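You operate a simulated robot arm through the tools that you are given. There is no shell and no other tool. Be economical: measure what you need, move in short steps, check, and stop when the job is done.

You are at the controls of a simulated two-armed robot. One attempt, no reset.

## Task
Hold the saucepan by its handle, stir the cream even, then heat it till it bubbles.
Fine: lay the spoon back; use burner one at HIGH and turn it to OFF before it boils over. Keep clear of flame and steam; spill a teaspoon at most, drop nothing.

It is judged by the outcome, as a careful person would: the job done as asked, and still so three seconds after it is handed in. It fails if anything else is knocked over, pushed out of place, dropped, spilled or broken.

## Robot
Two 7-joint arms with two-finger parallel grippers on one trunk, on a base that drives. Base frame: it is fixed to the floor where the robot stands at the start and does not move with it; the origin is under the middle of the robot, x ahead of it, y to its left, z up. Units: mm, degrees, N and s.
The left shoulder is at the start at [70, 134, 1226], the right one opposite. With the tool pointing down near the work surface each hand reaches from about 100 to 640 mm from the robot's upright axis, wherever it stands, measured 20 degrees to its own side. Places, roughly: black knob four [400, 800, 800]; black knob one [400, 400, 800]; black knob three [400, 700, 800]; black knob two [400, 500, 800]; grate one top [600, 300, 900]. Payload 1.57 kg a hand.
Tool frame (each hand has its own): the origin (TCP) lies between the finger pads and is the grasp point; the fingertips stand 30 mm ahead of it; z points along the fingers, y is the line along which they close. The gripper opens to 80 mm. The fingers are 17 mm wide and 12 mm thick; the gripper's body (40 by 82 mm) begins 80 mm behind the TCP.
Orientation is told as [roll, pitch, yaw] about the base's x, y, z axes, in that order, counted from this pose: with the fingers straight down and closing along the base's y, the tool's x points along the base's -x, its y along +y and its z along -z.

## Interface
- The arms move only by the tool move_arm. It takes "left_series", "right_series" or both (then of equal length, played together; a hand with none holds still); each is a list of rows, each a list of 7 numbers: the shift along the tool's x, y, z in units of 50 mm (1.0 is 50 mm), then the turn, a rotation vector about the tool's x, y, z in units of 6 degrees (1.0 is 6 degrees), then the opening, from 0 (shut) to 1 (fully open). In form: [[tx, ty, tz, rx, ry, rz, grip], ...]. A call has 1 to 8 rows; each row shifts and turns the commanded pose from where the row before left it, along the tool's axes as they then stand. A call with a number of a shift or a turn outside -1 to 1 is refused whole. Rows are played at 5 a second. More than 50 mm and 8.6 degrees between two rows, or a gripper value outside its range, and nothing of the call is played. Where a pose cannot be reached the arm comes as near as it can. A force on the tool above 60 N (or 10 N above the force at the start of the call, whichever is more), or a blocked arm, ends the call early, and 0.2 s more pass. Each finger travels about 153 mm/s and halts on what it meets, pressing with about 31 N; the grip force reading is that of the motor and also rises with nothing between the fingers. The clock runs only during rows and for 0.2 s after the last one: add rows that do not move to give the fingers time. It gives the time, the measured TCP pose, the force on the tool (base axes), the opening and the grip force at its end, in the units of the frame above (readings bear some noise), with the torque about the TCP (base axes, N m) and any sound that the robot's microphone picked up, and new pictures: "pictures" is both (left out), scene, wrist or none (wrist: the cameras of the hands that moved).
- Cameras (640 x 400 px; columns grow to the right, rows downward): "scene" is now at [133.3, 38.8, 1446.1]; the picture's right is [0.39, -0.92, 0.00], its down [-0.56, -0.24, -0.79] and it looks along [0.73, 0.31, -0.61] (base axes); focal length 250 px, centre (320, 200). "left" rides on the left gripper at [72, 7, -122] in its tool frame; the picture's right is [-0.09, 1.00, 0.00], its down [-0.84, -0.08, -0.54] and it looks along [-0.54, -0.05, 0.84] (tool axes); focal length 238 px, centre (320, 200). "right" rides on the right gripper at [72, -7, -122] in its tool frame; the picture's right is [0.09, 1.00, 0.00], its down [-0.84, 0.08, -0.54] and it looks along [-0.54, 0.05, 0.84] (tool axes); focal length 238 px, centre (320, 200). There is no depth. A picture from a camera that has moved, and an enlarged one, comes with that camera's place and axes in the base frame and with its lens. The place of the scene camera against the robot may be out by one fixed shift of up to 12 mm in any direction.
- slide_trunk(by): slides the trunk up (or, below 0, down) by that many mm; the arms and the scene camera ride with it, the base frame stays. It gives what a move gives, with no picture.
- drive_base(legs): drives the robot by 1 to 6 legs, each [ahead, left, turn to the left] in mm, mm and degrees, along the robot's own axes; the way and the turn of a leg run together, so that a leg with both is an arc; at most 1500 mm and 180 degrees a leg. The arms and the cameras ride along, it lands a little off, and it stops where it bumps. It gives what a move gives, and a new picture of the scene camera.
- aim_head(pan, tilt): turns the head with the scene camera to pan (to the left, within 86 degrees either way) and tilt (down, from -29 to 69), counted from straight ahead of the robot. It gives what a move gives, and a new picture of the scene camera.
- close_up(camera, box): a new picture of the part [left, top, right, bottom] of that camera's present view, enlarged. The clock stands still meanwhile.
- close_job(): hands the job in; it is judged then, once.

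Go step by step. Nothing tells you exact positions but the pictures and the camera data: compare them with the known pose of the tool, close in by small moves and look again before you grip or let go. The budget is 120 turns and 260 pictures, counting those below and the enlarged ones. Unless the task says otherwise, let go and move clear before handing in, and close with one line.

The tools are called after ">>>" as a command line: name --argument value ..., lists and objects as JSON in quotes. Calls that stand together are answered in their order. move_arm: Moves the arms, as the interface text tells. Its arguments: {"type":"object","properties":{"left_series":{"type":"array"},"right_series":{"type":"array"},"pictures":{"type":"string","enum":["both","scene","wrist","none"]}},"required":[]} The other tools are called the same way: slide_trunk (by) slides the trunk up or down; drive_base (legs) drives the base; aim_head (pan, tilt) turns the head that bears the scene camera; close_up (camera, box) takes an enlarged picture of a part of a camera's view; close_job () hands the job in.

At the start:

```text
clock: 0.0
left_ee_pos: [420.7, 294.1, 1280.1]
left_ee_rot: [-0.1, -0.1, 0.0]
left_contact_force: [0.4, 0.2, -0.6]
left_ft_torque: [0.01, 0.02, -0.06]
left_opening: 80.0
left_finger_force: 0.0
right_ee_pos: [325.6, -43.1, 1255.1]
right_ee_rot: [-0.1, 0.1, 0.0]
right_contact_force: [0.1, -0.1, 0.8]
right_ft_torque: [0.0, -0.02, -0.01]
right_opening: 79.9
right_finger_force: 0.1
trunk travel left (down, up): [-800.0, 140.0]
robot x, y, heading: [2.2, -4.5, 0.1]
head pan, tilt: [22.9, 37.8]
```

scene: 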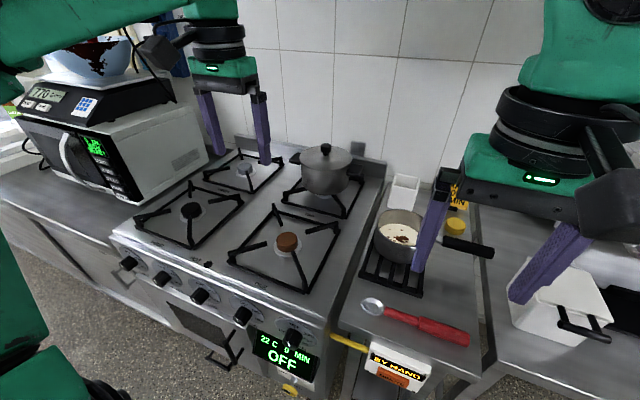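
right: 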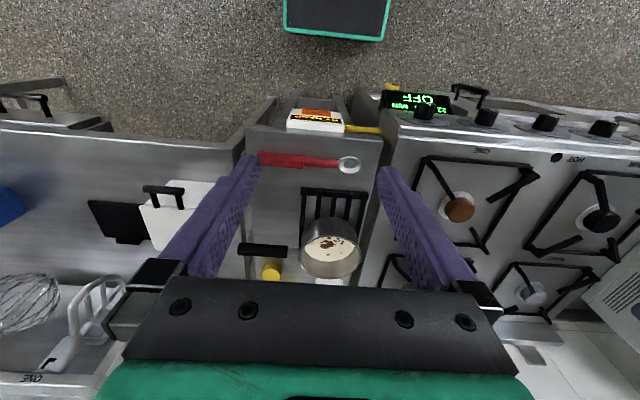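
left: 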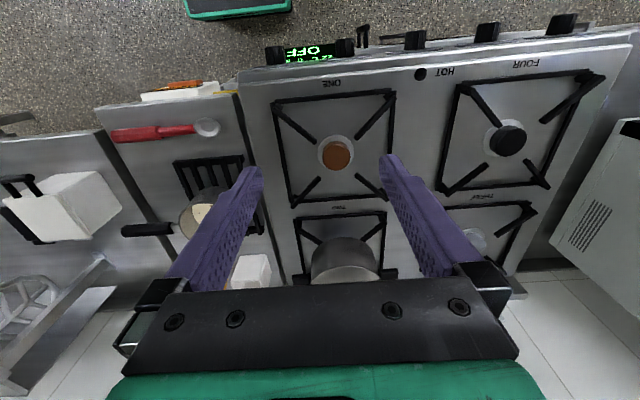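

I see the stove on the left, a small saucepan of cream on a black trivet to its right, a red-handled spoon in front of it, and a sign. I'll look closer at these first.

>>> close_up --camera "scene" --box '[340, 160, 520, 280]'

>>> close_up --camera "scene" --box '[320, 280, 500, 400]'

>>> close_up --camera "scene" --box '[100, 240, 340, 400]'

>>> close_up --camera "right" --box '[220, 80, 480, 290]'

```text
3.33 times, centred on (430, 220) of scene
camera zoom: at [133.3, 38.8, 1446.1], right [0.39, -0.92, 0.0], down [-0.56, -0.24, -0.79], along [0.73, 0.31, -0.61], focal length 832 px, centre (-47, 133)
```

zoom: 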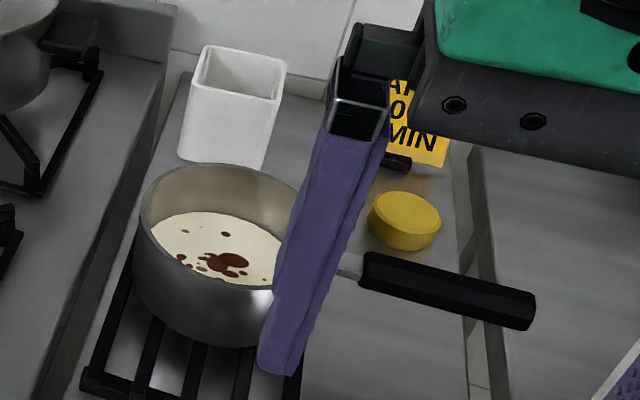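

```text
3.33 times, centred on (410, 340) of scene
camera zoom: at [133.3, 38.8, 1446.1], right [0.39, -0.92, 0.0], down [-0.56, -0.24, -0.79], along [0.73, 0.31, -0.61], focal length 832 px, centre (20, -267)
```

zoom: 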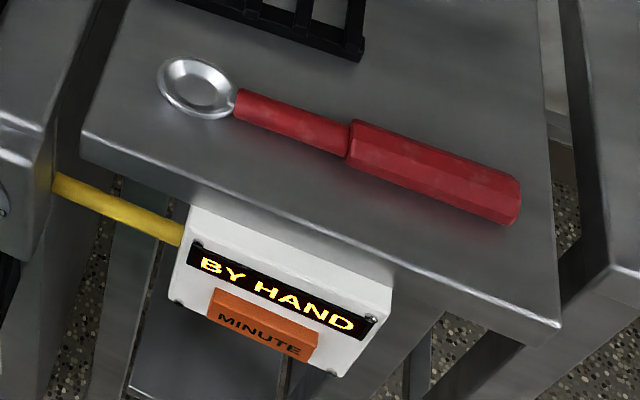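

```text
2.50 times, centred on (220, 320) of scene
camera zoom: at [133.3, 38.8, 1446.1], right [0.39, -0.92, 0.0], down [-0.56, -0.24, -0.79], along [0.73, 0.31, -0.61], focal length 624 px, centre (570, -100)
```

zoom: 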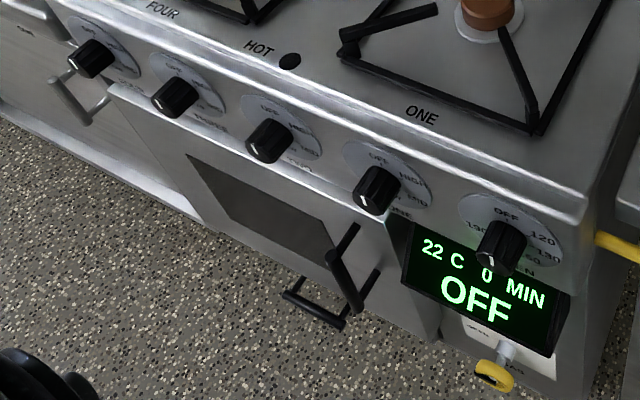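

```text
1.90 times, centred on (350, 185) of right
camera zoom: at [255.1, -50.4, 1376.8], right [-0.09, 1.0, 0.0], down [0.84, 0.08, 0.54], along [0.54, 0.05, -0.84], focal length 454 px, centre (263, 229)
```

zoom: 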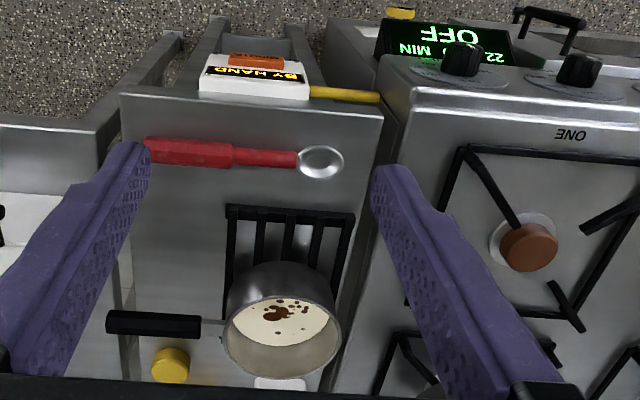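

The knobs, the oven display, a yellow tap and a "BY HAND / MINUTE" box need reading. I'll enlarge those further.

>>> close_up --camera "scene" --box '[225, 290, 275, 330]'

>>> close_up --camera "scene" --box '[245, 340, 325, 400]'

>>> close_up --camera "scene" --box '[420, 160, 490, 210]'

>>> aim_head --pan 30 --tilt 60

```text
10.00 times, centred on (250, 310) of scene
camera zoom: at [133.3, 38.8, 1446.1], right [0.39, -0.92, 0.0], down [-0.56, -0.24, -0.79], along [0.73, 0.31, -0.61], focal length 2496 px, centre (1020, -900)
```

zoom: 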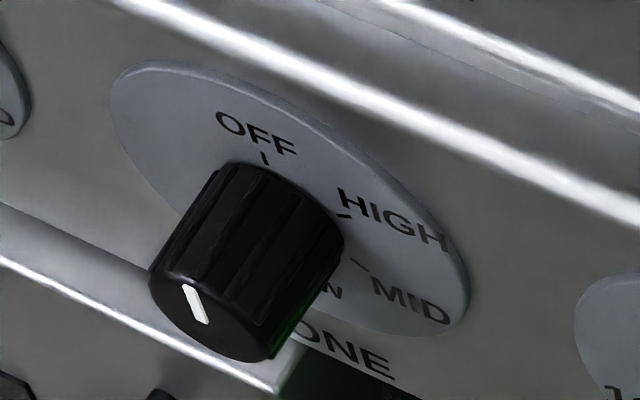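

```text
6.67 times, centred on (285, 370) of scene
camera zoom: at [133.3, 38.8, 1446.1], right [0.39, -0.92, 0.0], down [-0.56, -0.24, -0.79], along [0.73, 0.31, -0.61], focal length 1664 px, centre (553, -933)
```

zoom: 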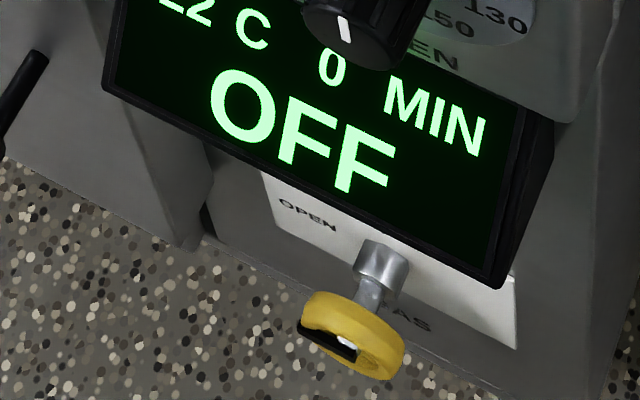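

```text
8.00 times, centred on (455, 185) of scene
camera zoom: at [133.3, 38.8, 1446.1], right [0.39, -0.92, 0.0], down [-0.56, -0.24, -0.79], along [0.73, 0.31, -0.61], focal length 1997 px, centre (-760, 320)
```

zoom: 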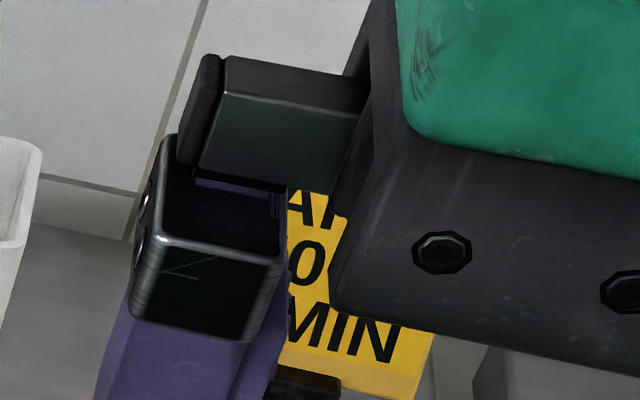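

```text
clock: 0.9
left_ee_pos: [420.6, 296.6, 1279.3]
left_ee_rot: [0.1, -0.2, 0.1]
left_contact_force: [-0.5, 0.2, 0.4]
left_ft_torque: [0.0, -0.02, -0.01]
left_opening: 80.1
left_finger_force: 0.2
right_ee_pos: [326.5, -43.8, 1254.9]
right_ee_rot: [0.0, 0.0, 0.1]
right_contact_force: [0.1, -0.7, 0.0]
right_ft_torque: [0.02, 0.0, -0.01]
right_opening: 80.1
right_finger_force: 0.1
trunk travel left (down, up): [-800.0, 140.0]
robot x, y, heading: [-0.1, -0.4, -0.1]
head pan, tilt: [30.0, 60.0]
camera scene: at [111.5, 38.5, 1416.1], right [0.5, -0.87, 0.0], down [-0.75, -0.43, -0.5], along [0.43, 0.25, -0.87], focal length 250 px, centre (320, 200)
```

scene: 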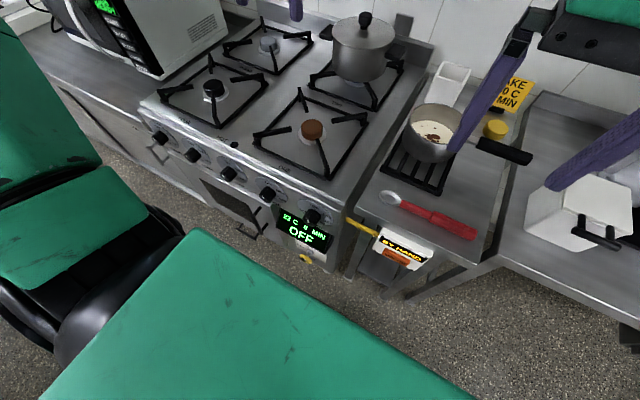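

The knob's dial reads OFF at top, HIGH to the right, MID, MIN. The gas tap's state matters, so I'll look at it from here.

>>> close_up --camera "scene" --box '[270, 230, 350, 280]'

>>> close_up --camera "scene" --box '[340, 200, 490, 295]'

>>> close_up --camera "scene" --box '[380, 60, 540, 200]'

>>> close_up --camera "scene" --box '[140, 110, 340, 260]'

```text
8.00 times, centred on (310, 255) of scene
camera zoom: at [111.5, 38.5, 1416.1], right [0.5, -0.87, 0.0], down [-0.75, -0.43, -0.5], along [0.43, 0.25, -0.87], focal length 1997 px, centre (400, -240)
```

zoom: 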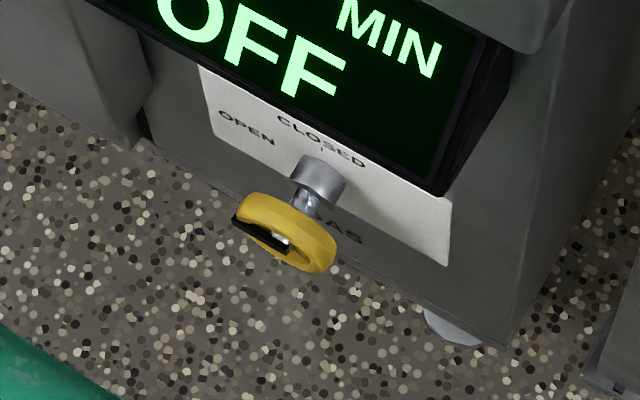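

```text
4.21 times, centred on (415, 248) of scene
camera zoom: at [111.5, 38.5, 1416.1], right [0.5, -0.87, 0.0], down [-0.75, -0.43, -0.5], along [0.43, 0.25, -0.87], focal length 1051 px, centre (-80, 0)
```

zoom: 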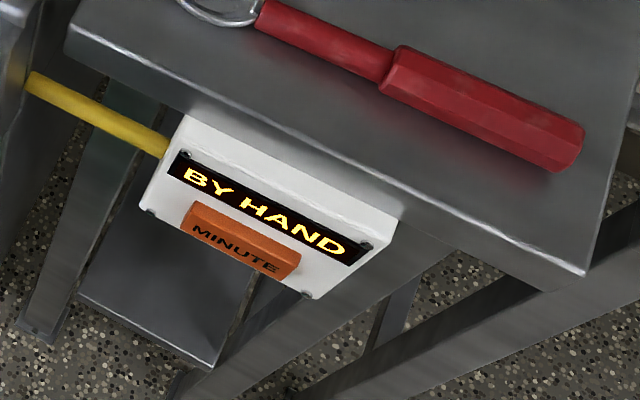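

```text
2.86 times, centred on (460, 130) of scene
camera zoom: at [111.5, 38.5, 1416.1], right [0.5, -0.87, 0.0], down [-0.75, -0.43, -0.5], along [0.43, 0.25, -0.87], focal length 713 px, centre (-80, 400)
```

zoom: 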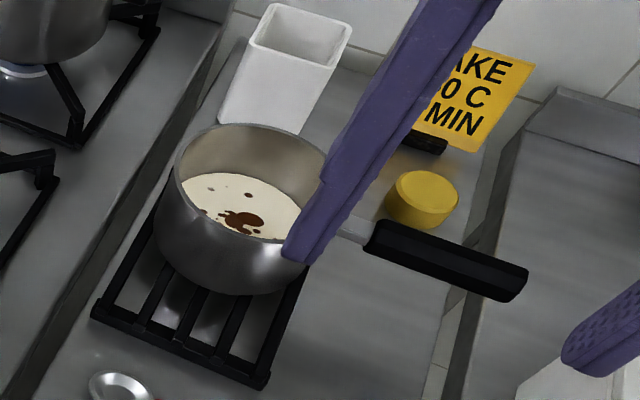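

```text
2.67 times, centred on (240, 185) of scene
camera zoom: at [111.5, 38.5, 1416.1], right [0.5, -0.87, 0.0], down [-0.75, -0.43, -0.5], along [0.43, 0.25, -0.87], focal length 666 px, centre (533, 240)
```

zoom: 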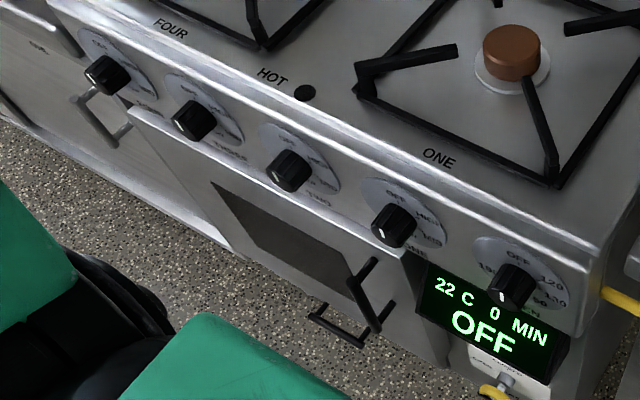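

Knob OFF is at the top with HIGH clockwise, and the tap's pointer seems to be on OPEN. The pan is around (768, 20), with its handle running to −y at about (777, −170). I'll check the space at my base before driving closer.

>>> aim_head --pan 0 --tilt 69

>>> close_up --camera "left" --box '[240, 60, 480, 300]'

```text
clock: 1.8
left_ee_pos: [421.3, 296.1, 1279.3]
left_ee_rot: [-0.1, -0.2, 0.1]
left_contact_force: [-0.3, 0.8, -0.4]
left_ft_torque: [0.02, 0.02, 0.02]
left_opening: 79.9
left_finger_force: 0.1
right_ee_pos: [327.2, -43.5, 1255.1]
right_ee_rot: [0.0, 0.1, 0.1]
right_contact_force: [0.2, 0.1, 0.8]
right_ft_torque: [0.0, 0.02, -0.01]
right_opening: 79.9
right_finger_force: 0.1
trunk travel left (down, up): [-800.0, 140.0]
robot x, y, heading: [-0.4, 3.9, 0.0]
head pan, tilt: [0.0, 68.8]
camera scene: at [109.6, 5.3, 1406.7], right [0.0, -1.0, 0.0], down [-0.93, 0.0, -0.36], along [0.36, 0.0, -0.93], focal length 250 px, centre (320, 200)
```

scene: 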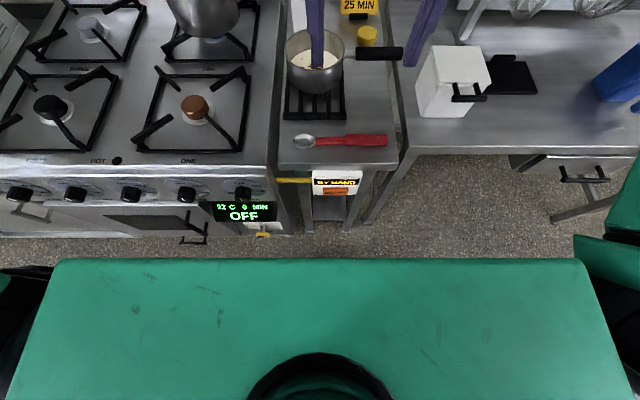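

```text
1.67 times, centred on (360, 180) of left
camera zoom: at [348.6, 302.9, 1401.0], right [0.09, 1.0, 0.0], down [0.84, -0.08, 0.54], along [0.54, -0.05, -0.84], focal length 397 px, centre (253, 233)
```

zoom: 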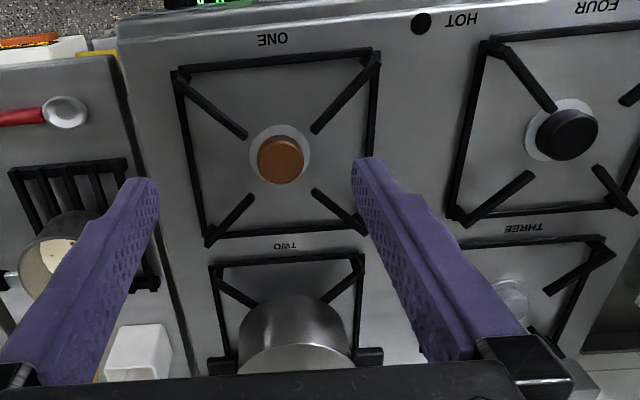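

There's free floor between me and the counters. I'll drive ahead a little and look again.

>>> drive_base --legs '[[110, 40, 0]]'

```text
clock: 3.0
left_ee_pos: [525.8, 334.7, 1281.6]
left_ee_rot: [0.1, -0.2, 0.1]
left_contact_force: [0.4, -0.2, 0.2]
left_ft_torque: [-0.02, -0.01, -0.02]
left_opening: 80.3
left_finger_force: 0.0
right_ee_pos: [432.3, -4.6, 1255.3]
right_ee_rot: [0.1, 0.0, 0.1]
right_contact_force: [0.0, -0.8, -0.2]
right_ft_torque: [0.0, 0.02, 0.01]
right_opening: 80.1
right_finger_force: 0.0
trunk travel left (down, up): [-800.0, 140.0]
robot x, y, heading: [111.7, 39.8, -0.0]
head pan, tilt: [0.0, 68.8]
camera scene: at [215.4, 44.0, 1407.0], right [0.0, -1.0, 0.0], down [-0.93, 0.0, -0.36], along [0.36, 0.0, -0.93], focal length 250 px, centre (320, 200)
```

scene: 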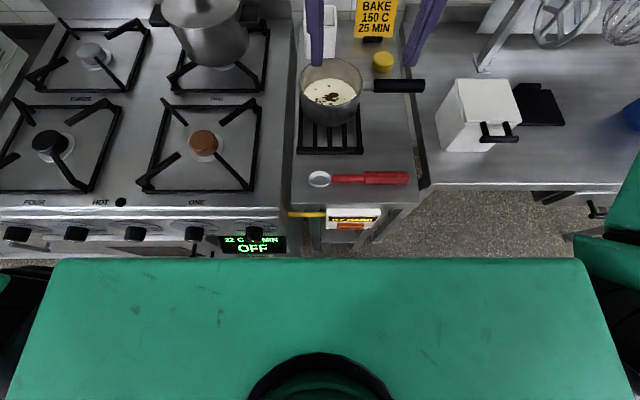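

Stereo from the two overhead views puts the small counter at about z = 855 and the spoon's bowl near (482, 46). I'll go a bit closer so the pan handle is in reach.

>>> drive_base --legs '[[80, 0, 0]]'

```text
clock: 4.1
left_ee_pos: [600.5, 336.0, 1281.8]
left_ee_rot: [0.0, -0.5, 0.2]
left_contact_force: [-0.6, 0.2, 1.0]
left_ft_torque: [0.03, -0.04, 0.03]
left_opening: 80.1
left_finger_force: 0.0
right_ee_pos: [506.4, -3.2, 1257.3]
right_ee_rot: [0.0, -0.3, 0.0]
right_contact_force: [-0.6, 0.2, -0.2]
right_ft_torque: [0.02, -0.08, 0.02]
right_opening: 79.7
right_finger_force: 0.0
trunk travel left (down, up): [-800.0, 140.0]
robot x, y, heading: [187.9, 37.4, -0.1]
head pan, tilt: [0.0, 68.8]
camera scene: at [289.0, 45.1, 1407.3], right [0.0, -1.0, 0.0], down [-0.93, 0.0, -0.37], along [0.37, 0.0, -0.93], focal length 250 px, centre (320, 200)
```

scene: 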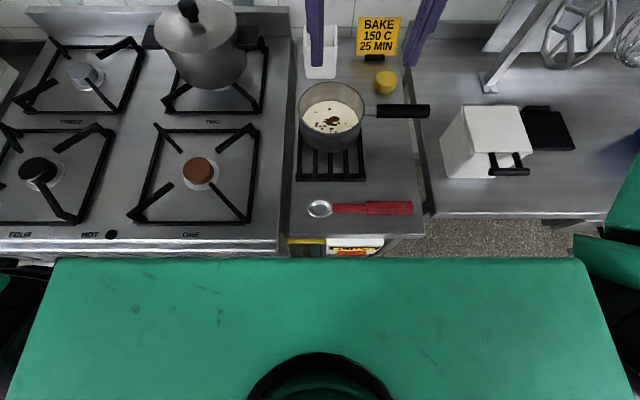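

The drive took me to x ≈ 188. The pan handle is around (712, −157, 930), but the white box to its right may crowd the hand, so I'll look at that area closely.

>>> aim_head --pan -20 --tilt 50

>>> close_up --camera "right" --box '[0, 60, 400, 310]'

```text
clock: 4.9
left_ee_pos: [608.8, 335.2, 1278.7]
left_ee_rot: [0.0, -0.2, 0.2]
left_contact_force: [-0.1, 0.5, -0.8]
left_ft_torque: [0.0, 0.02, 0.02]
left_opening: 79.9
left_finger_force: 0.0
right_ee_pos: [515.8, -3.5, 1254.6]
right_ee_rot: [-0.1, 0.1, 0.0]
right_contact_force: [-0.5, 0.1, -0.3]
right_ft_torque: [-0.02, 0.0, -0.02]
right_opening: 80.4
right_finger_force: 0.1
trunk travel left (down, up): [-800.0, 140.0]
robot x, y, heading: [187.0, 37.7, -0.2]
head pan, tilt: [-20.0, 50.0]
camera scene: at [314.7, 19.0, 1428.4], right [-0.34, -0.94, 0.0], down [-0.72, 0.26, -0.64], along [0.6, -0.22, -0.77], focal length 250 px, centre (320, 200)
```

scene: 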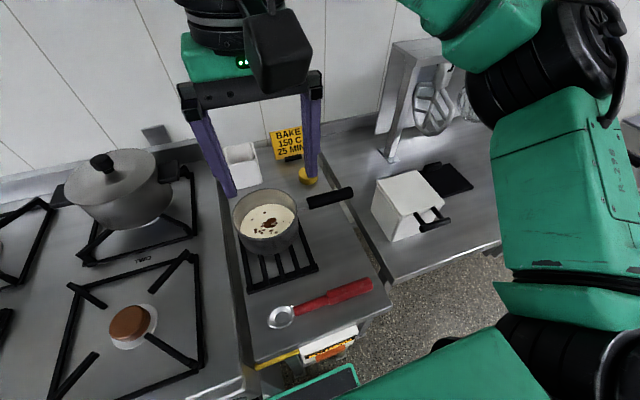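

```text
1.60 times, centred on (200, 185) of right
camera zoom: at [443.4, -10.3, 1376.6], right [-0.09, 1.0, 0.0], down [0.84, 0.08, 0.54], along [0.54, 0.05, -0.84], focal length 381 px, centre (512, 224)
```

zoom: 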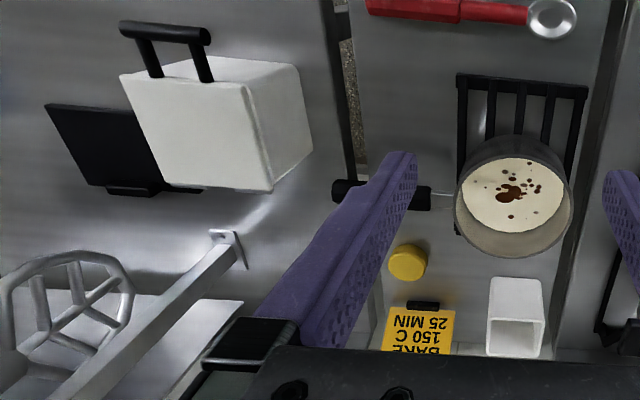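

The box sits just right of the handle, so the right hand will come down from above. I'll turn both hands 90° so they close along x, across the pan handle and the spoon.

>>> move_arm --left_series '[[0, 0, 0, 0, 0, -1, 1], [0, 0, 0, 0, 0, -1, 1], [0, 0, 0, 0, 0, -1, 1], [0, 0, 0, 0, 0, -1, 1], [0, 0, 0, 0, 0, -1, 1], [0, 0, 0, 0, 0, -1, 1], [0, 0, 0, 0, 0, -1, 1], [0, 0, 0, 0, 0, -1, 1]]' --right_series '[[0, 0, 0, 0, 0, -1, 1], [0, 0, 0, 0, 0, -1, 1], [0, 0, 0, 0, 0, -1, 1], [0, 0, 0, 0, 0, -1, 1], [0, 0, 0, 0, 0, -1, 1], [0, 0, 0, 0, 0, -1, 1], [0, 0, 0, 0, 0, -1, 1], [0, 0, 0, 0, 0, -1, 1]]' --pictures "none"

>>> move_arm --left_series '[[0, 0, 0, 0, 0, -1, 1], [0, 0, 0, 0, 0, -1, 1], [0, 0, 0, 0, 0, -1, 1], [0, 0, 0, 0, 0, -1, 1], [0, 0, 0, 0, 0, -1, 1], [0, 0, 0, 0, 0, -1, 1], [0, 0, 0, 0, 0, -1, 1], [0, 0, 0, 0, 0, 0, 1]]' --right_series '[[0, 0, 0, 0, 0, -1, 1], [0, 0, 0, 0, 0, -1, 1], [0, 0, 0, 0, 0, -1, 1], [0, 0, 0, 0, 0, -1, 1], [0, 0, 0, 0, 0, -1, 1], [0, 0, 0, 0, 0, -1, 1], [0, 0, 0, 0, 0, -1, 1], [0, 0, 0, 0, 0, 0, 1]]' --pictures "scene"

```text
clock: 6.7
left_ee_pos: [607.6, 335.9, 1281.9]
left_ee_rot: [-0.2, -0.2, 48.2]
left_contact_force: [-0.2, 0.3, 0.0]
left_ft_torque: [0.02, -0.01, 0.04]
left_opening: 79.9
left_finger_force: 0.1
right_ee_pos: [514.1, -2.5, 1254.8]
right_ee_rot: [-0.1, 0.0, 48.1]
right_contact_force: [0.6, 0.3, 0.4]
right_ft_torque: [-0.02, -0.03, -0.03]
right_opening: 79.7
right_finger_force: 0.1
trunk travel left (down, up): [-800.0, 140.0]
robot x, y, heading: [182.6, 40.0, 0.0]
head pan, tilt: [-20.0, 50.0]
```

```text
clock: 8.5
left_ee_pos: [606.1, 336.5, 1280.1]
left_ee_rot: [-0.2, 0.0, 90.3]
left_contact_force: [-0.6, 0.9, -0.4]
left_ft_torque: [0.02, 0.02, -0.02]
left_opening: 79.8
left_finger_force: 0.1
right_ee_pos: [424.4, 28.6, 1220.6]
right_ee_rot: [0.0, -0.1, 90.0]
right_contact_force: [-0.5, -0.2, 0.1]
right_ft_torque: [-0.04, -0.01, 0.03]
right_opening: 80.1
right_finger_force: 0.1
right hand out of reach, approached as far as the arm can: row 3, 4, 5, 6, 7
trunk travel left (down, up): [-800.0, 140.0]
robot x, y, heading: [185.9, 40.1, -0.0]
head pan, tilt: [-20.0, 50.0]
camera scene: at [312.8, 18.8, 1428.6], right [-0.34, -0.94, 0.0], down [-0.72, 0.26, -0.64], along [0.6, -0.22, -0.77], focal length 250 px, centre (320, 200)
```

scene: 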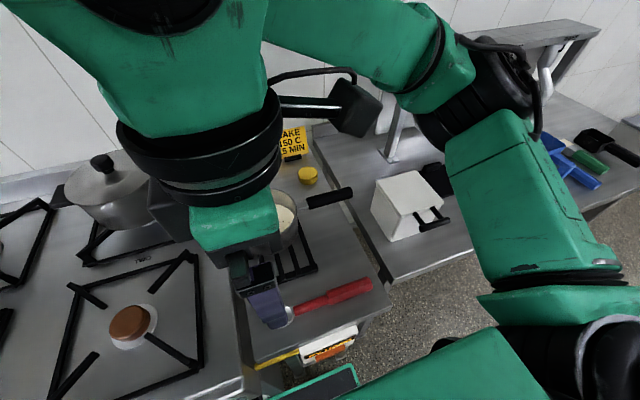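

The right hand drifted because yaw 90 is out of reach that high. I'll bring it down and over the pan handle, where the arm has room.

>>> move_arm --right_series '[[0, 0, 1, 0, 0, 0, 1], [0.5, -0.78, 0.3, 0, 0, 0, 1], [0.5, -0.78, 0.3, 0, 0, 0, 1], [0.5, -0.78, 0.3, 0, 0, 0, 1], [0.5, -0.78, 0.3, 0, 0, 0, 1], [0.5, -0.78, 0.3, 0, 0, 0, 1], [0.5, -0.78, 0.3, 0, 0, 0, 1], [0.5, -0.78, 0.3, 0, 0, 0, 1]]'

```text
clock: 10.3
left_ee_pos: [607.1, 335.3, 1280.2]
left_ee_rot: [-0.2, -0.1, 90.2]
left_contact_force: [0.1, -0.2, 0.2]
left_ft_torque: [0.01, -0.02, -0.02]
left_opening: 80.3
left_finger_force: 0.0
right_ee_pos: [420.0, -15.3, 1116.6]
right_ee_rot: [-0.1, 0.0, 89.9]
right_contact_force: [-0.6, -0.1, -0.2]
right_ft_torque: [0.0, -0.03, 0.02]
right_opening: 80.0
right_finger_force: 0.1
right hand out of reach, approached as far as the arm can: row 2, 3, 4, 5, 6, 7, 8
trunk travel left (down, up): [-800.0, 140.0]
robot x, y, heading: [188.4, 39.4, 0.2]
head pan, tilt: [-20.0, 50.0]
camera scene: at [312.6, 18.4, 1428.6], right [-0.34, -0.94, 0.0], down [-0.72, 0.26, -0.64], along [0.6, -0.22, -0.77], focal length 250 px, centre (320, 200)
camera right: at [426.7, -87.8, 1238.6], right [-1.0, -0.09, 0.0], down [-0.08, 0.84, 0.54], along [-0.05, 0.54, -0.84], focal length 238 px, centre (320, 200)
```

scene: 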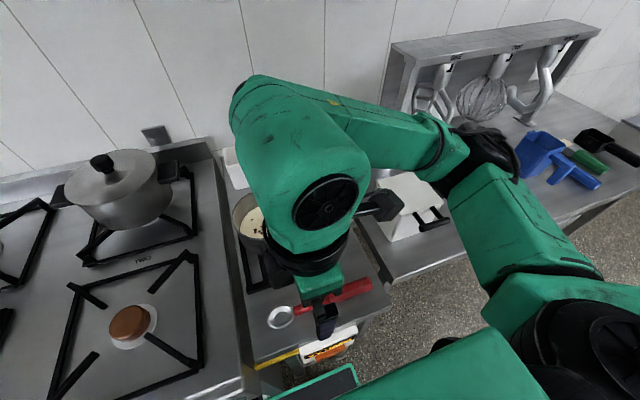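
right: 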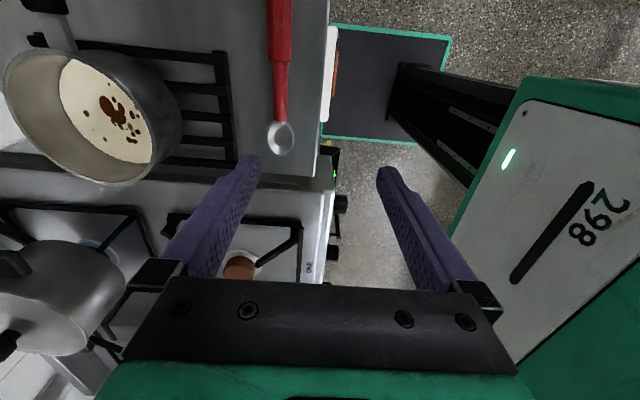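

Yaw +90 is the wrong side for the right arm, so I'll turn it the other way to −90.

>>> move_arm --right_series '[[0, 0, 0, 0, 0, 1, 1], [0, 0, 0, 0, 0, 1, 1], [0, 0, 0, 0, 0, 1, 1], [0, 0, 0, 0, 0, 1, 1], [0, 0, 0, 0, 0, 1, 1], [0, 0, 0, 0, 0, 1, 1], [0, 0, 0, 0, 0, 1, 1], [0, 0, 0, 0, 0, 1, 1]]' --pictures "none"

>>> move_arm --right_series '[[0, 0, 0, 0, 0, 1, 1], [0, 0, 0, 0, 0, 1, 1], [0, 0, 0, 0, 0, 1, 1], [0, 0, 0, 0, 0, 1, 1], [0, 0, 0, 0, 0, 1, 1], [0, 0, 0, 0, 0, 1, 1], [0, 0, 0, 0, 0, 1, 1], [0, 0, 0, 0, 0, 0, 1]]' --pictures "scene"

```text
clock: 12.1
left_ee_pos: [607.1, 335.7, 1279.3]
left_ee_rot: [-0.2, 0.0, 90.1]
left_contact_force: [-1.0, -0.2, 0.6]
left_ft_torque: [-0.03, 0.01, 0.02]
left_opening: 80.2
left_finger_force: 0.0
right_ee_pos: [420.3, -15.6, 1118.4]
right_ee_rot: [0.0, 0.0, 42.0]
right_contact_force: [-0.3, 0.3, -0.1]
right_ft_torque: [-0.02, 0.01, 0.0]
right_opening: 80.1
right_finger_force: 0.1
trunk travel left (down, up): [-800.0, 140.0]
robot x, y, heading: [185.4, 39.5, 0.1]
head pan, tilt: [-20.0, 50.0]
```

```text
clock: 13.9
left_ee_pos: [607.5, 335.7, 1280.7]
left_ee_rot: [-0.1, 0.1, 90.1]
left_contact_force: [0.4, -0.9, 0.6]
left_ft_torque: [-0.02, 0.03, 0.02]
left_opening: 80.0
left_finger_force: 0.0
right_ee_pos: [421.2, -14.3, 1117.3]
right_ee_rot: [0.0, 0.0, -0.1]
right_contact_force: [0.1, 0.2, -0.2]
right_ft_torque: [0.02, 0.0, 0.0]
right_opening: 80.2
right_finger_force: 0.1
trunk travel left (down, up): [-800.0, 140.0]
robot x, y, heading: [186.7, 41.4, -0.1]
head pan, tilt: [-20.0, 50.0]
camera scene: at [312.7, 18.9, 1428.6], right [-0.34, -0.94, 0.0], down [-0.72, 0.26, -0.64], along [0.6, -0.22, -0.77], focal length 250 px, centre (320, 200)
```

scene: 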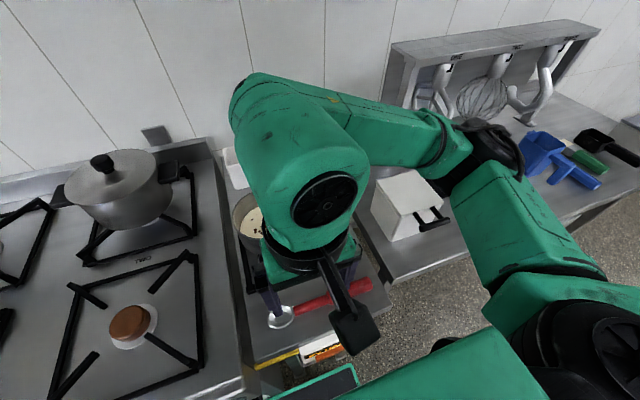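

Now I'll move forward over the handle at yaw 0, then keep turning.

>>> move_arm --right_series '[[-0.8, -0.39, 0, 0, 0, 0, 1], [-0.8, -0.39, 0, 0, 0, 0, 1], [-0.8, -0.39, 0, 0, 0, 0, 1], [-0.8, -0.39, 0, 0, 0, 0, 1], [-0.8, -0.39, 0, 0, 0, 0, 1], [-0.8, -0.39, 0, 0, 0, 0, 1], [-0.7, -0.39, 0, 0, 0, 0, 1]]' --pictures "wrist"

>>> move_arm --right_series '[[0, 0, 0, 0, 0, 1, 1], [0, 0, 0, 0, 0, 1, 1], [0, 0, 0, 0, 0, 1, 1], [0, 0, 0, 0, 0, 1, 1], [0, 0, 0, 0, 0, 1, 1], [0, 0, 0, 0, 0, 1, 1], [0, 0, 0, 0, 0, 1, 1], [0, 0, 0, 0, 0, 1, 1]]' --pictures "none"

>>> move_arm --right_series '[[0, 0, 0, 0, 0, 1, 1], [0, 0, 0, 0, 0, 1, 1], [0, 0, 0, 0, 0, 1, 1], [0, 0, 0, 0, 0, 1, 1], [0, 0, 0, 0, 0, 1, 1], [0, 0, 0, 0, 0, 1, 1], [0, 0, 0, 0, 0, 1, 1], [0, 0, 0, 0, 0, 0, 1]]'

```text
clock: 15.5
left_ee_pos: [608.5, 335.3, 1279.1]
left_ee_rot: [-0.2, 0.0, 90.1]
left_contact_force: [0.2, 0.3, -0.2]
left_ft_torque: [0.01, 0.02, -0.03]
left_opening: 80.1
left_finger_force: 0.1
right_ee_pos: [697.7, -152.9, 1118.3]
right_ee_rot: [0.0, 0.0, 0.1]
right_contact_force: [0.0, 0.1, -0.4]
right_ft_torque: [0.03, 0.03, -0.02]
right_opening: 79.9
right_finger_force: 0.2
trunk travel left (down, up): [-800.0, 140.0]
robot x, y, heading: [186.0, 37.8, -0.1]
head pan, tilt: [-20.0, 50.0]
camera right: at [626.1, -159.2, 1240.2], right [-0.09, 1.0, 0.0], down [0.84, 0.08, 0.54], along [0.54, 0.05, -0.84], focal length 238 px, centre (320, 200)
```

right: 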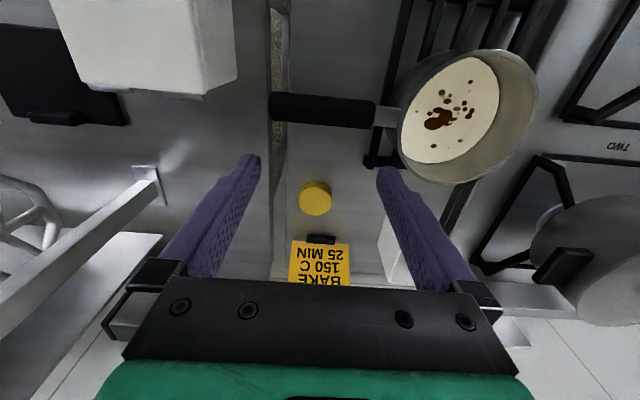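

```text
clock: 17.3
left_ee_pos: [607.4, 336.2, 1281.5]
left_ee_rot: [-0.2, -0.1, 90.1]
left_contact_force: [0.3, 0.4, -0.1]
left_ft_torque: [-0.04, 0.02, 0.04]
left_opening: 80.1
left_finger_force: 0.1
right_ee_pos: [697.1, -150.6, 1117.8]
right_ee_rot: [0.0, 0.1, -48.0]
right_contact_force: [-0.4, -0.4, -0.3]
right_ft_torque: [-0.02, -0.02, -0.02]
right_opening: 80.1
right_finger_force: 0.1
trunk travel left (down, up): [-800.0, 140.0]
robot x, y, heading: [186.2, 41.8, 0.1]
head pan, tilt: [-20.0, 50.0]
```

```text
clock: 19.1
left_ee_pos: [607.9, 336.6, 1280.5]
left_ee_rot: [-0.2, -0.1, 90.1]
left_contact_force: [-0.2, 0.6, -0.1]
left_ft_torque: [-0.02, 0.05, -0.01]
left_opening: 80.1
left_finger_force: 0.0
right_ee_pos: [697.1, -150.7, 1117.4]
right_ee_rot: [0.0, 0.0, -90.1]
right_contact_force: [0.0, 0.3, -0.1]
right_ft_torque: [0.0, 0.01, 0.01]
right_opening: 80.0
right_finger_force: 0.1
trunk travel left (down, up): [-800.0, 140.0]
robot x, y, heading: [186.1, 39.9, 0.2]
head pan, tilt: [-20.0, 50.0]
camera scene: at [312.7, 18.9, 1428.6], right [-0.34, -0.94, 0.0], down [-0.72, 0.26, -0.64], along [0.6, -0.22, -0.77], focal length 250 px, centre (320, 200)
camera right: at [690.1, -79.7, 1240.4], right [1.0, 0.09, 0.0], down [0.08, -0.84, 0.54], along [0.05, -0.54, -0.84], focal length 238 px, centre (320, 200)
```

scene: 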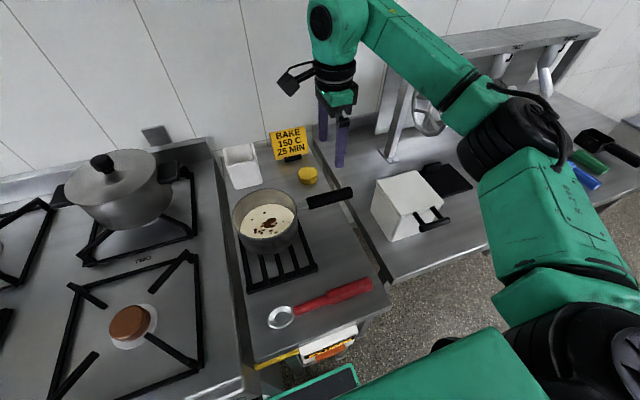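
right: 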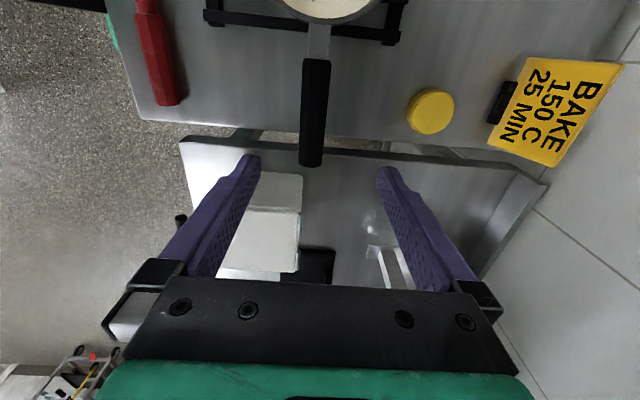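

Two wrist views triangulate well: the black handle spans y ≈ −88…−212 at x ≈ 688, with its top at z ≈ 950, and the pan's centre is near (685, 8). I'll lean the hand 30° away from the pan and go down to just above the handle.

>>> move_arm --right_series '[[0, 0, 0, 0, 1, 0, 0.75], [0, 0, 0, 0, 1, 0, 0.75], [0, 0, 0, 0, 1, 0, 0.75], [0, 0, 0, 0, 1, 0, 0.75], [0, 0, 0, 0, 1, 0, 0.75], [-0.2, -0.06, 0.785, 0, 0, 0, 0.75], [-0.2, -0.06, 0.785, 0, 0, 0, 0.75], [-0.2, -0.06, 0.785, 0, 0, 0, 0.75]]'

```text
clock: 20.9
left_ee_pos: [607.6, 336.1, 1279.6]
left_ee_rot: [-0.3, 0.0, 90.1]
left_contact_force: [0.4, 0.8, 0.4]
left_ft_torque: [0.0, 0.01, 0.0]
left_opening: 80.1
left_finger_force: 0.0
right_ee_pos: [690.5, -116.9, 1000.5]
right_ee_rot: [0.1, 30.1, -89.9]
right_contact_force: [0.2, 0.6, -0.3]
right_ft_torque: [0.02, 0.02, -0.03]
right_opening: 60.0
right_finger_force: 0.2
trunk travel left (down, up): [-800.0, 140.0]
robot x, y, heading: [188.7, 39.8, -0.1]
head pan, tilt: [-20.0, 50.0]
camera scene: at [313.1, 18.7, 1428.7], right [-0.34, -0.94, 0.0], down [-0.72, 0.26, -0.64], along [0.6, -0.22, -0.77], focal length 250 px, centre (320, 200)
camera right: at [683.1, -117.2, 1142.4], right [1.0, 0.08, 0.05], down [0.08, -1.0, 0.05], along [0.05, -0.05, -1.0], focal length 238 px, centre (320, 200)
```

scene: 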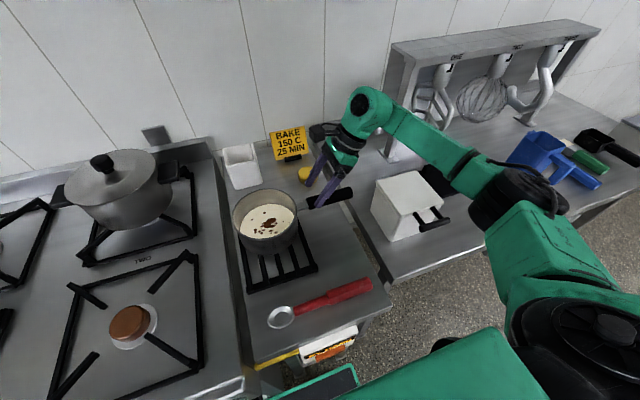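
right: 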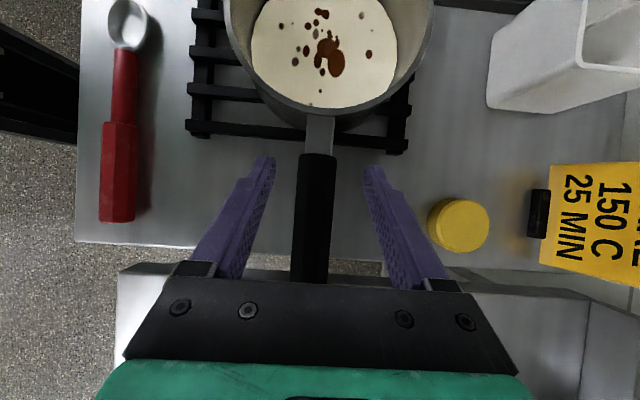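

The handle lies centred between the fingers. I'll lower around it and close.

>>> move_arm --right_series '[[-0.29, 0, 0.5, 0, 0, 0, 0.75], [-0.29, 0, 0.5, 0, 0, 0, 0.75], [0, 0, 0, 0, 0, 0, 0.75]]' --pictures "wrist"

```text
clock: 21.7
left_ee_pos: [607.2, 336.3, 1280.4]
left_ee_rot: [-0.2, 0.1, 90.1]
left_contact_force: [-0.1, 0.9, -0.3]
left_ft_torque: [-0.02, -0.02, -0.01]
left_opening: 80.0
left_finger_force: 0.0
right_ee_pos: [686.5, -118.3, 942.6]
right_ee_rot: [0.1, 30.1, -89.8]
right_contact_force: [-0.3, -1.0, -0.9]
right_ft_torque: [0.0, 0.0, -0.02]
right_opening: 59.8
right_finger_force: 0.0
trunk travel left (down, up): [-800.0, 140.0]
robot x, y, heading: [189.4, 41.5, -0.0]
head pan, tilt: [-20.0, 50.0]
camera right: at [680.4, -116.8, 1084.8], right [1.0, 0.08, 0.05], down [0.08, -1.0, 0.05], along [0.05, -0.05, -1.0], focal length 238 px, centre (320, 200)
```

right: 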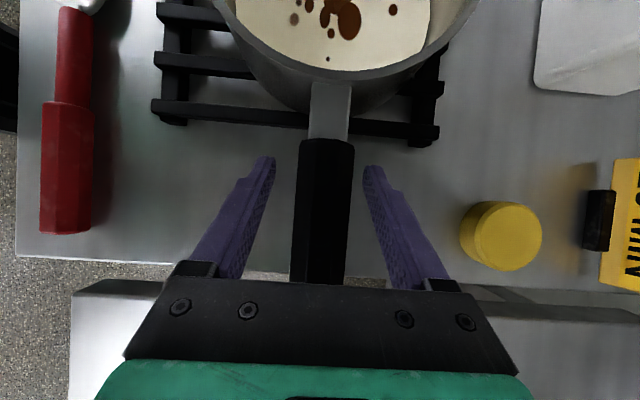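

>>> move_arm --right_series '[[0, 0, 0, 0, 0, 0, 0.45], [0, 0, 0, 0, 0, 0, 0.3], [0, 0, 0, 0, 0, 0, 0], [0, 0, 0, 0, 0, 0, 0], [0, 0, 0, 0, 0, 0, 0]]' --pictures "wrist"

```text
clock: 22.9
left_ee_pos: [607.2, 335.3, 1279.9]
left_ee_rot: [-0.2, 0.0, 90.1]
left_contact_force: [0.2, 0.2, 0.0]
left_ft_torque: [0.01, 0.03, -0.01]
left_opening: 80.1
left_finger_force: 0.0
right_ee_pos: [687.3, -116.7, 943.3]
right_ee_rot: [0.0, 30.0, -90.1]
right_contact_force: [0.9, -0.3, -0.1]
right_ft_torque: [0.06, -0.14, -0.51]
right_opening: 30.4
right_finger_force: 31.4
trunk travel left (down, up): [-800.0, 140.0]
robot x, y, heading: [185.2, 38.1, 0.0]
head pan, tilt: [-20.0, 50.0]
camera right: at [681.0, -117.1, 1084.9], right [1.0, 0.08, 0.05], down [0.08, -1.0, 0.05], along [0.05, -0.05, -1.0], focal length 238 px, centre (320, 200)
```

right: 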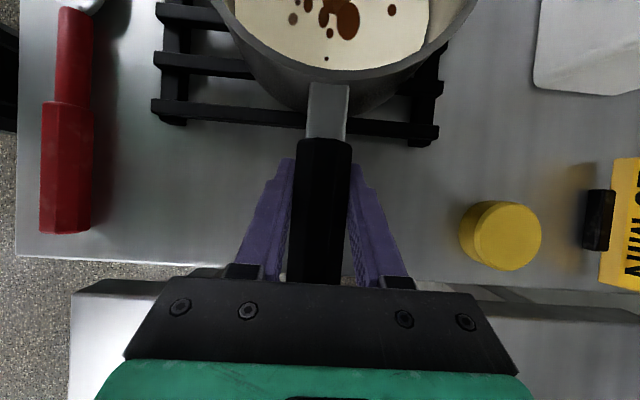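

The handle is held firmly (30 mm, 31 N). Next I'll bring the left hand over toward the spoon's thick handle near (480, −100), in stages.

>>> move_arm --left_series '[[0.72, 0.25, 0.5, 0, 0, 0, 1], [0.72, 0.25, 0.5, 0, 0, 0, 1], [0.72, 0.25, 0.5, 0, 0, 0, 1], [0.72, 0.25, 0.5, 0, 0, 0, 1], [0.72, 0.25, 0.5, 0, 0, 0, 1], [0.72, 0.25, 0.5, 0, 0, 0, 1], [0.72, 0.25, 0.5, 0, 0, 0, 1], [0.72, 0.25, 0.5, 0, 0, 0, 1]]'

```text
clock: 24.7
left_ee_pos: [521.1, 93.7, 1097.2]
left_ee_rot: [-0.2, 0.2, 90.0]
left_contact_force: [0.5, -0.3, 0.2]
left_ft_torque: [0.02, -0.01, 0.0]
left_opening: 80.2
left_finger_force: 0.1
left hand out of reach, approached as far as the arm can: row 7, 8
right_ee_pos: [688.6, -118.3, 942.6]
right_ee_rot: [0.0, 30.1, -89.9]
right_contact_force: [2.9, -1.9, 2.6]
right_ft_torque: [-0.11, -0.04, -0.15]
right_opening: 30.2
right_finger_force: 31.1
trunk travel left (down, up): [-800.0, 140.0]
robot x, y, heading: [188.3, 38.1, 0.1]
head pan, tilt: [-20.0, 50.0]
camera scene: at [313.1, 18.6, 1428.6], right [-0.34, -0.94, 0.0], down [-0.72, 0.26, -0.64], along [0.6, -0.22, -0.77], focal length 250 px, centre (320, 200)
camera left: at [513.6, 23.0, 1219.8], right [-1.0, 0.09, 0.0], down [0.08, 0.84, 0.54], along [0.05, 0.54, -0.84], focal length 238 px, centre (320, 200)
```

scene: 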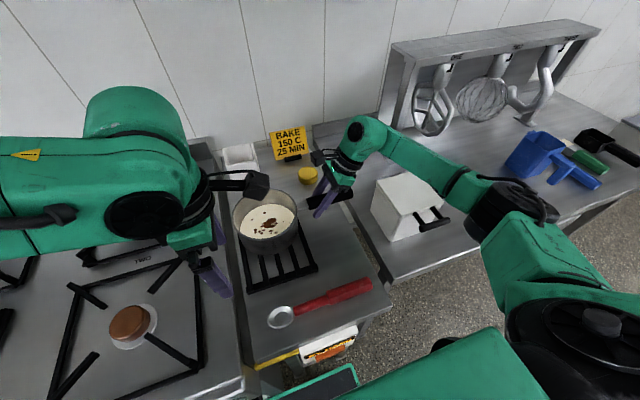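
left: 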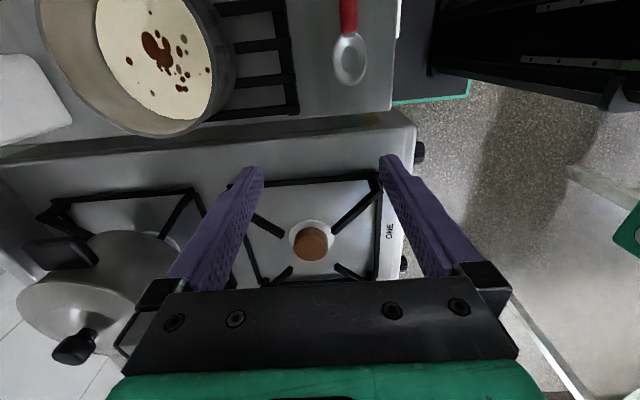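

The left arm can't reach across that high. I'll go lower first, where reach is better, and then toward the spoon.

>>> move_arm --left_series '[[0, 0, 1, 0, 0, 0, 1], [0, 0, 1, 0, 0, 0, 1], [0.8, 0.12, 0, 0, 0, 0, 1], [0.8, 0.12, 0, 0, 0, 0, 1], [0.8, 0.12, 0, 0, 0, 0, 1], [0.8, 0.12, 0, 0, 0, 0, 1], [0.8, 0.12, 0, 0, 0, 0, 1]]'

```text
clock: 26.3
left_ee_pos: [574.7, 89.5, 1057.1]
left_ee_rot: [0.0, 0.0, 89.9]
left_contact_force: [-0.3, 0.6, 0.4]
left_ft_torque: [0.02, 0.0, -0.05]
left_opening: 80.1
left_finger_force: 0.0
left hand out of reach, approached as far as the arm can: row 1, 2, 3, 4, 5, 6, 7
right_ee_pos: [687.9, -118.1, 943.7]
right_ee_rot: [0.0, 30.0, -89.9]
right_contact_force: [3.6, -2.2, 3.0]
right_ft_torque: [-0.05, 0.03, -0.21]
right_opening: 30.3
right_finger_force: 31.1
trunk travel left (down, up): [-800.0, 140.0]
robot x, y, heading: [185.7, 39.7, 0.2]
head pan, tilt: [-20.0, 50.0]
camera scene: at [313.1, 18.5, 1428.6], right [-0.34, -0.94, 0.0], down [-0.72, 0.26, -0.64], along [0.6, -0.22, -0.77], focal length 250 px, centre (320, 200)
camera left: at [568.0, 17.5, 1177.9], right [-1.0, 0.09, 0.0], down [0.08, 0.84, 0.54], along [0.05, 0.54, -0.84], focal length 238 px, centre (320, 200)
```

scene: 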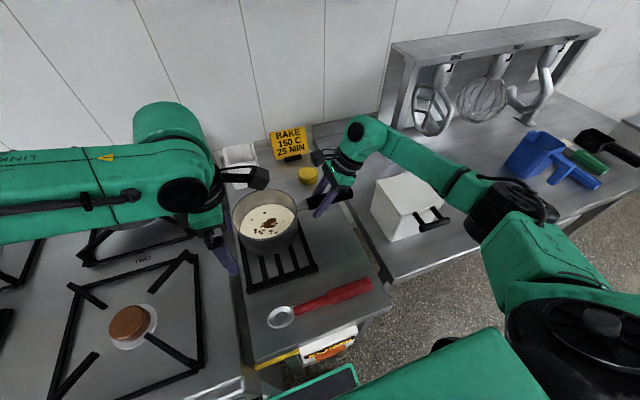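
left: 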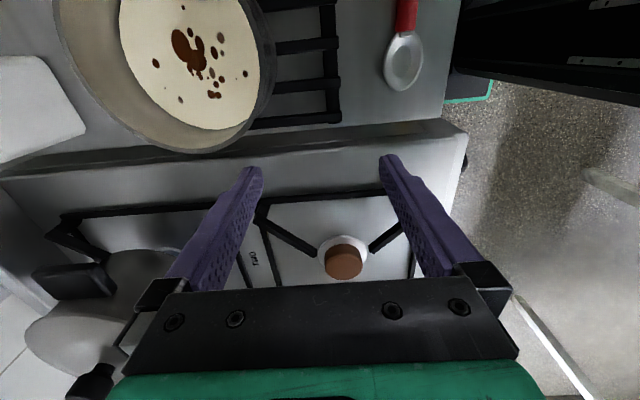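

The left wrist doesn't like yaw +90 here; since the forearm comes across the body, −90 should suit it. I'll turn it round in place, well above everything.

>>> move_arm --left_series '[[0, 0, -0.5, 0, 0, 1, 1], [0, 0, 0, 0, 0, 1, 1], [0, 0, 0, 0, 0, 1, 1], [0, 0, 0, 0, 0, 1, 1], [0, 0, 0, 0, 0, 1, 1], [0, 0, 0, 0, 0, 1, 1], [0, 0, 0, 0, 0, 1, 1], [0, 0, 0, 0, 0, 1, 1]]' --pictures "none"

>>> move_arm --left_series '[[0, 0, 0, 0, 0, 1, 1], [0, 0, 0, 0, 0, 1, 1], [0, 0, 0, 0, 0, 1, 1], [0, 0, 0, 0, 0, 1, 1], [0, 0, 0, 0, 0, 1, 1], [0, 0, 0, 0, 0, 1, 1], [0, 0, 0, 0, 0, 1, 1], [0, 0, 0, 0, 0, 1, 1]]' --pictures "none"

>>> move_arm --left_series '[[0, 0, 0, 0, 0, 1, 1], [0, 0, 0, 0, 0, 1, 1], [0, 0, 0, 0, 0, 1, 1], [0, 0, 0, 0, 0, 1, 1], [0, 0, 0, 0, 0, 1, 1], [0, 0, 0, 0, 0, 1, 1], [0, 0, 0, 0, 0, 1, 1], [0, 0, 0, 0, 0, 1, 1]]' --pictures "scene"

```text
clock: 28.1
left_ee_pos: [575.0, 90.2, 1077.3]
left_ee_rot: [-0.2, -0.2, 42.0]
left_contact_force: [0.5, -0.5, 1.0]
left_ft_torque: [-0.02, 0.0, 0.01]
left_opening: 79.9
left_finger_force: 0.1
right_ee_pos: [688.2, -117.6, 941.9]
right_ee_rot: [0.0, 30.1, -90.0]
right_contact_force: [2.7, -1.7, 2.7]
right_ft_torque: [0.1, 0.0, -0.35]
right_opening: 30.2
right_finger_force: 30.9
trunk travel left (down, up): [-800.0, 140.0]
robot x, y, heading: [184.4, 39.9, -0.1]
head pan, tilt: [-20.0, 50.0]
```

```text
clock: 29.9
left_ee_pos: [575.3, 88.6, 1077.2]
left_ee_rot: [0.1, -0.1, -6.1]
left_contact_force: [0.2, -0.6, 0.3]
left_ft_torque: [-0.02, 0.0, -0.01]
left_opening: 79.7
left_finger_force: 0.2
right_ee_pos: [687.0, -117.8, 943.3]
right_ee_rot: [0.0, 30.0, -89.9]
right_contact_force: [3.3, -1.4, 3.2]
right_ft_torque: [0.0, -0.05, -0.36]
right_opening: 30.1
right_finger_force: 30.4
trunk travel left (down, up): [-800.0, 140.0]
robot x, y, heading: [186.5, 43.7, 0.3]
head pan, tilt: [-20.0, 50.0]
```

```text
clock: 31.7
left_ee_pos: [575.1, 88.6, 1076.7]
left_ee_rot: [0.2, -0.1, -54.0]
left_contact_force: [0.1, -0.3, 0.7]
left_ft_torque: [-0.01, -0.02, 0.02]
left_opening: 79.8
left_finger_force: 0.1
right_ee_pos: [687.3, -117.7, 943.3]
right_ee_rot: [0.0, 30.0, -89.9]
right_contact_force: [2.9, -1.1, 2.5]
right_ft_torque: [0.07, -0.03, -0.32]
right_opening: 30.2
right_finger_force: 31.0
trunk travel left (down, up): [-800.0, 140.0]
robot x, y, heading: [188.5, 41.4, -0.3]
head pan, tilt: [-20.0, 50.0]
camera scene: at [313.1, 18.6, 1428.6], right [-0.34, -0.94, 0.0], down [-0.72, 0.26, -0.64], along [0.6, -0.22, -0.77], focal length 250 px, centre (320, 200)
```

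scene: 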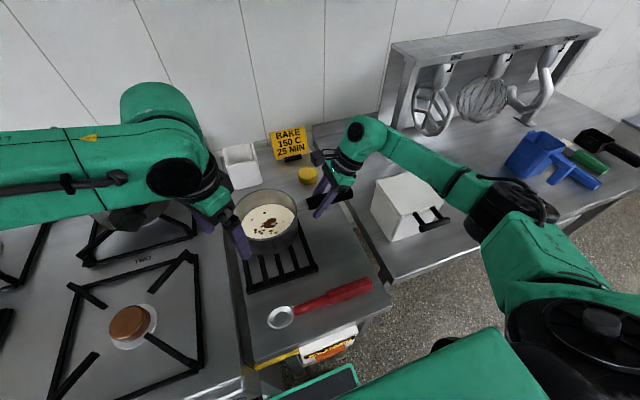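

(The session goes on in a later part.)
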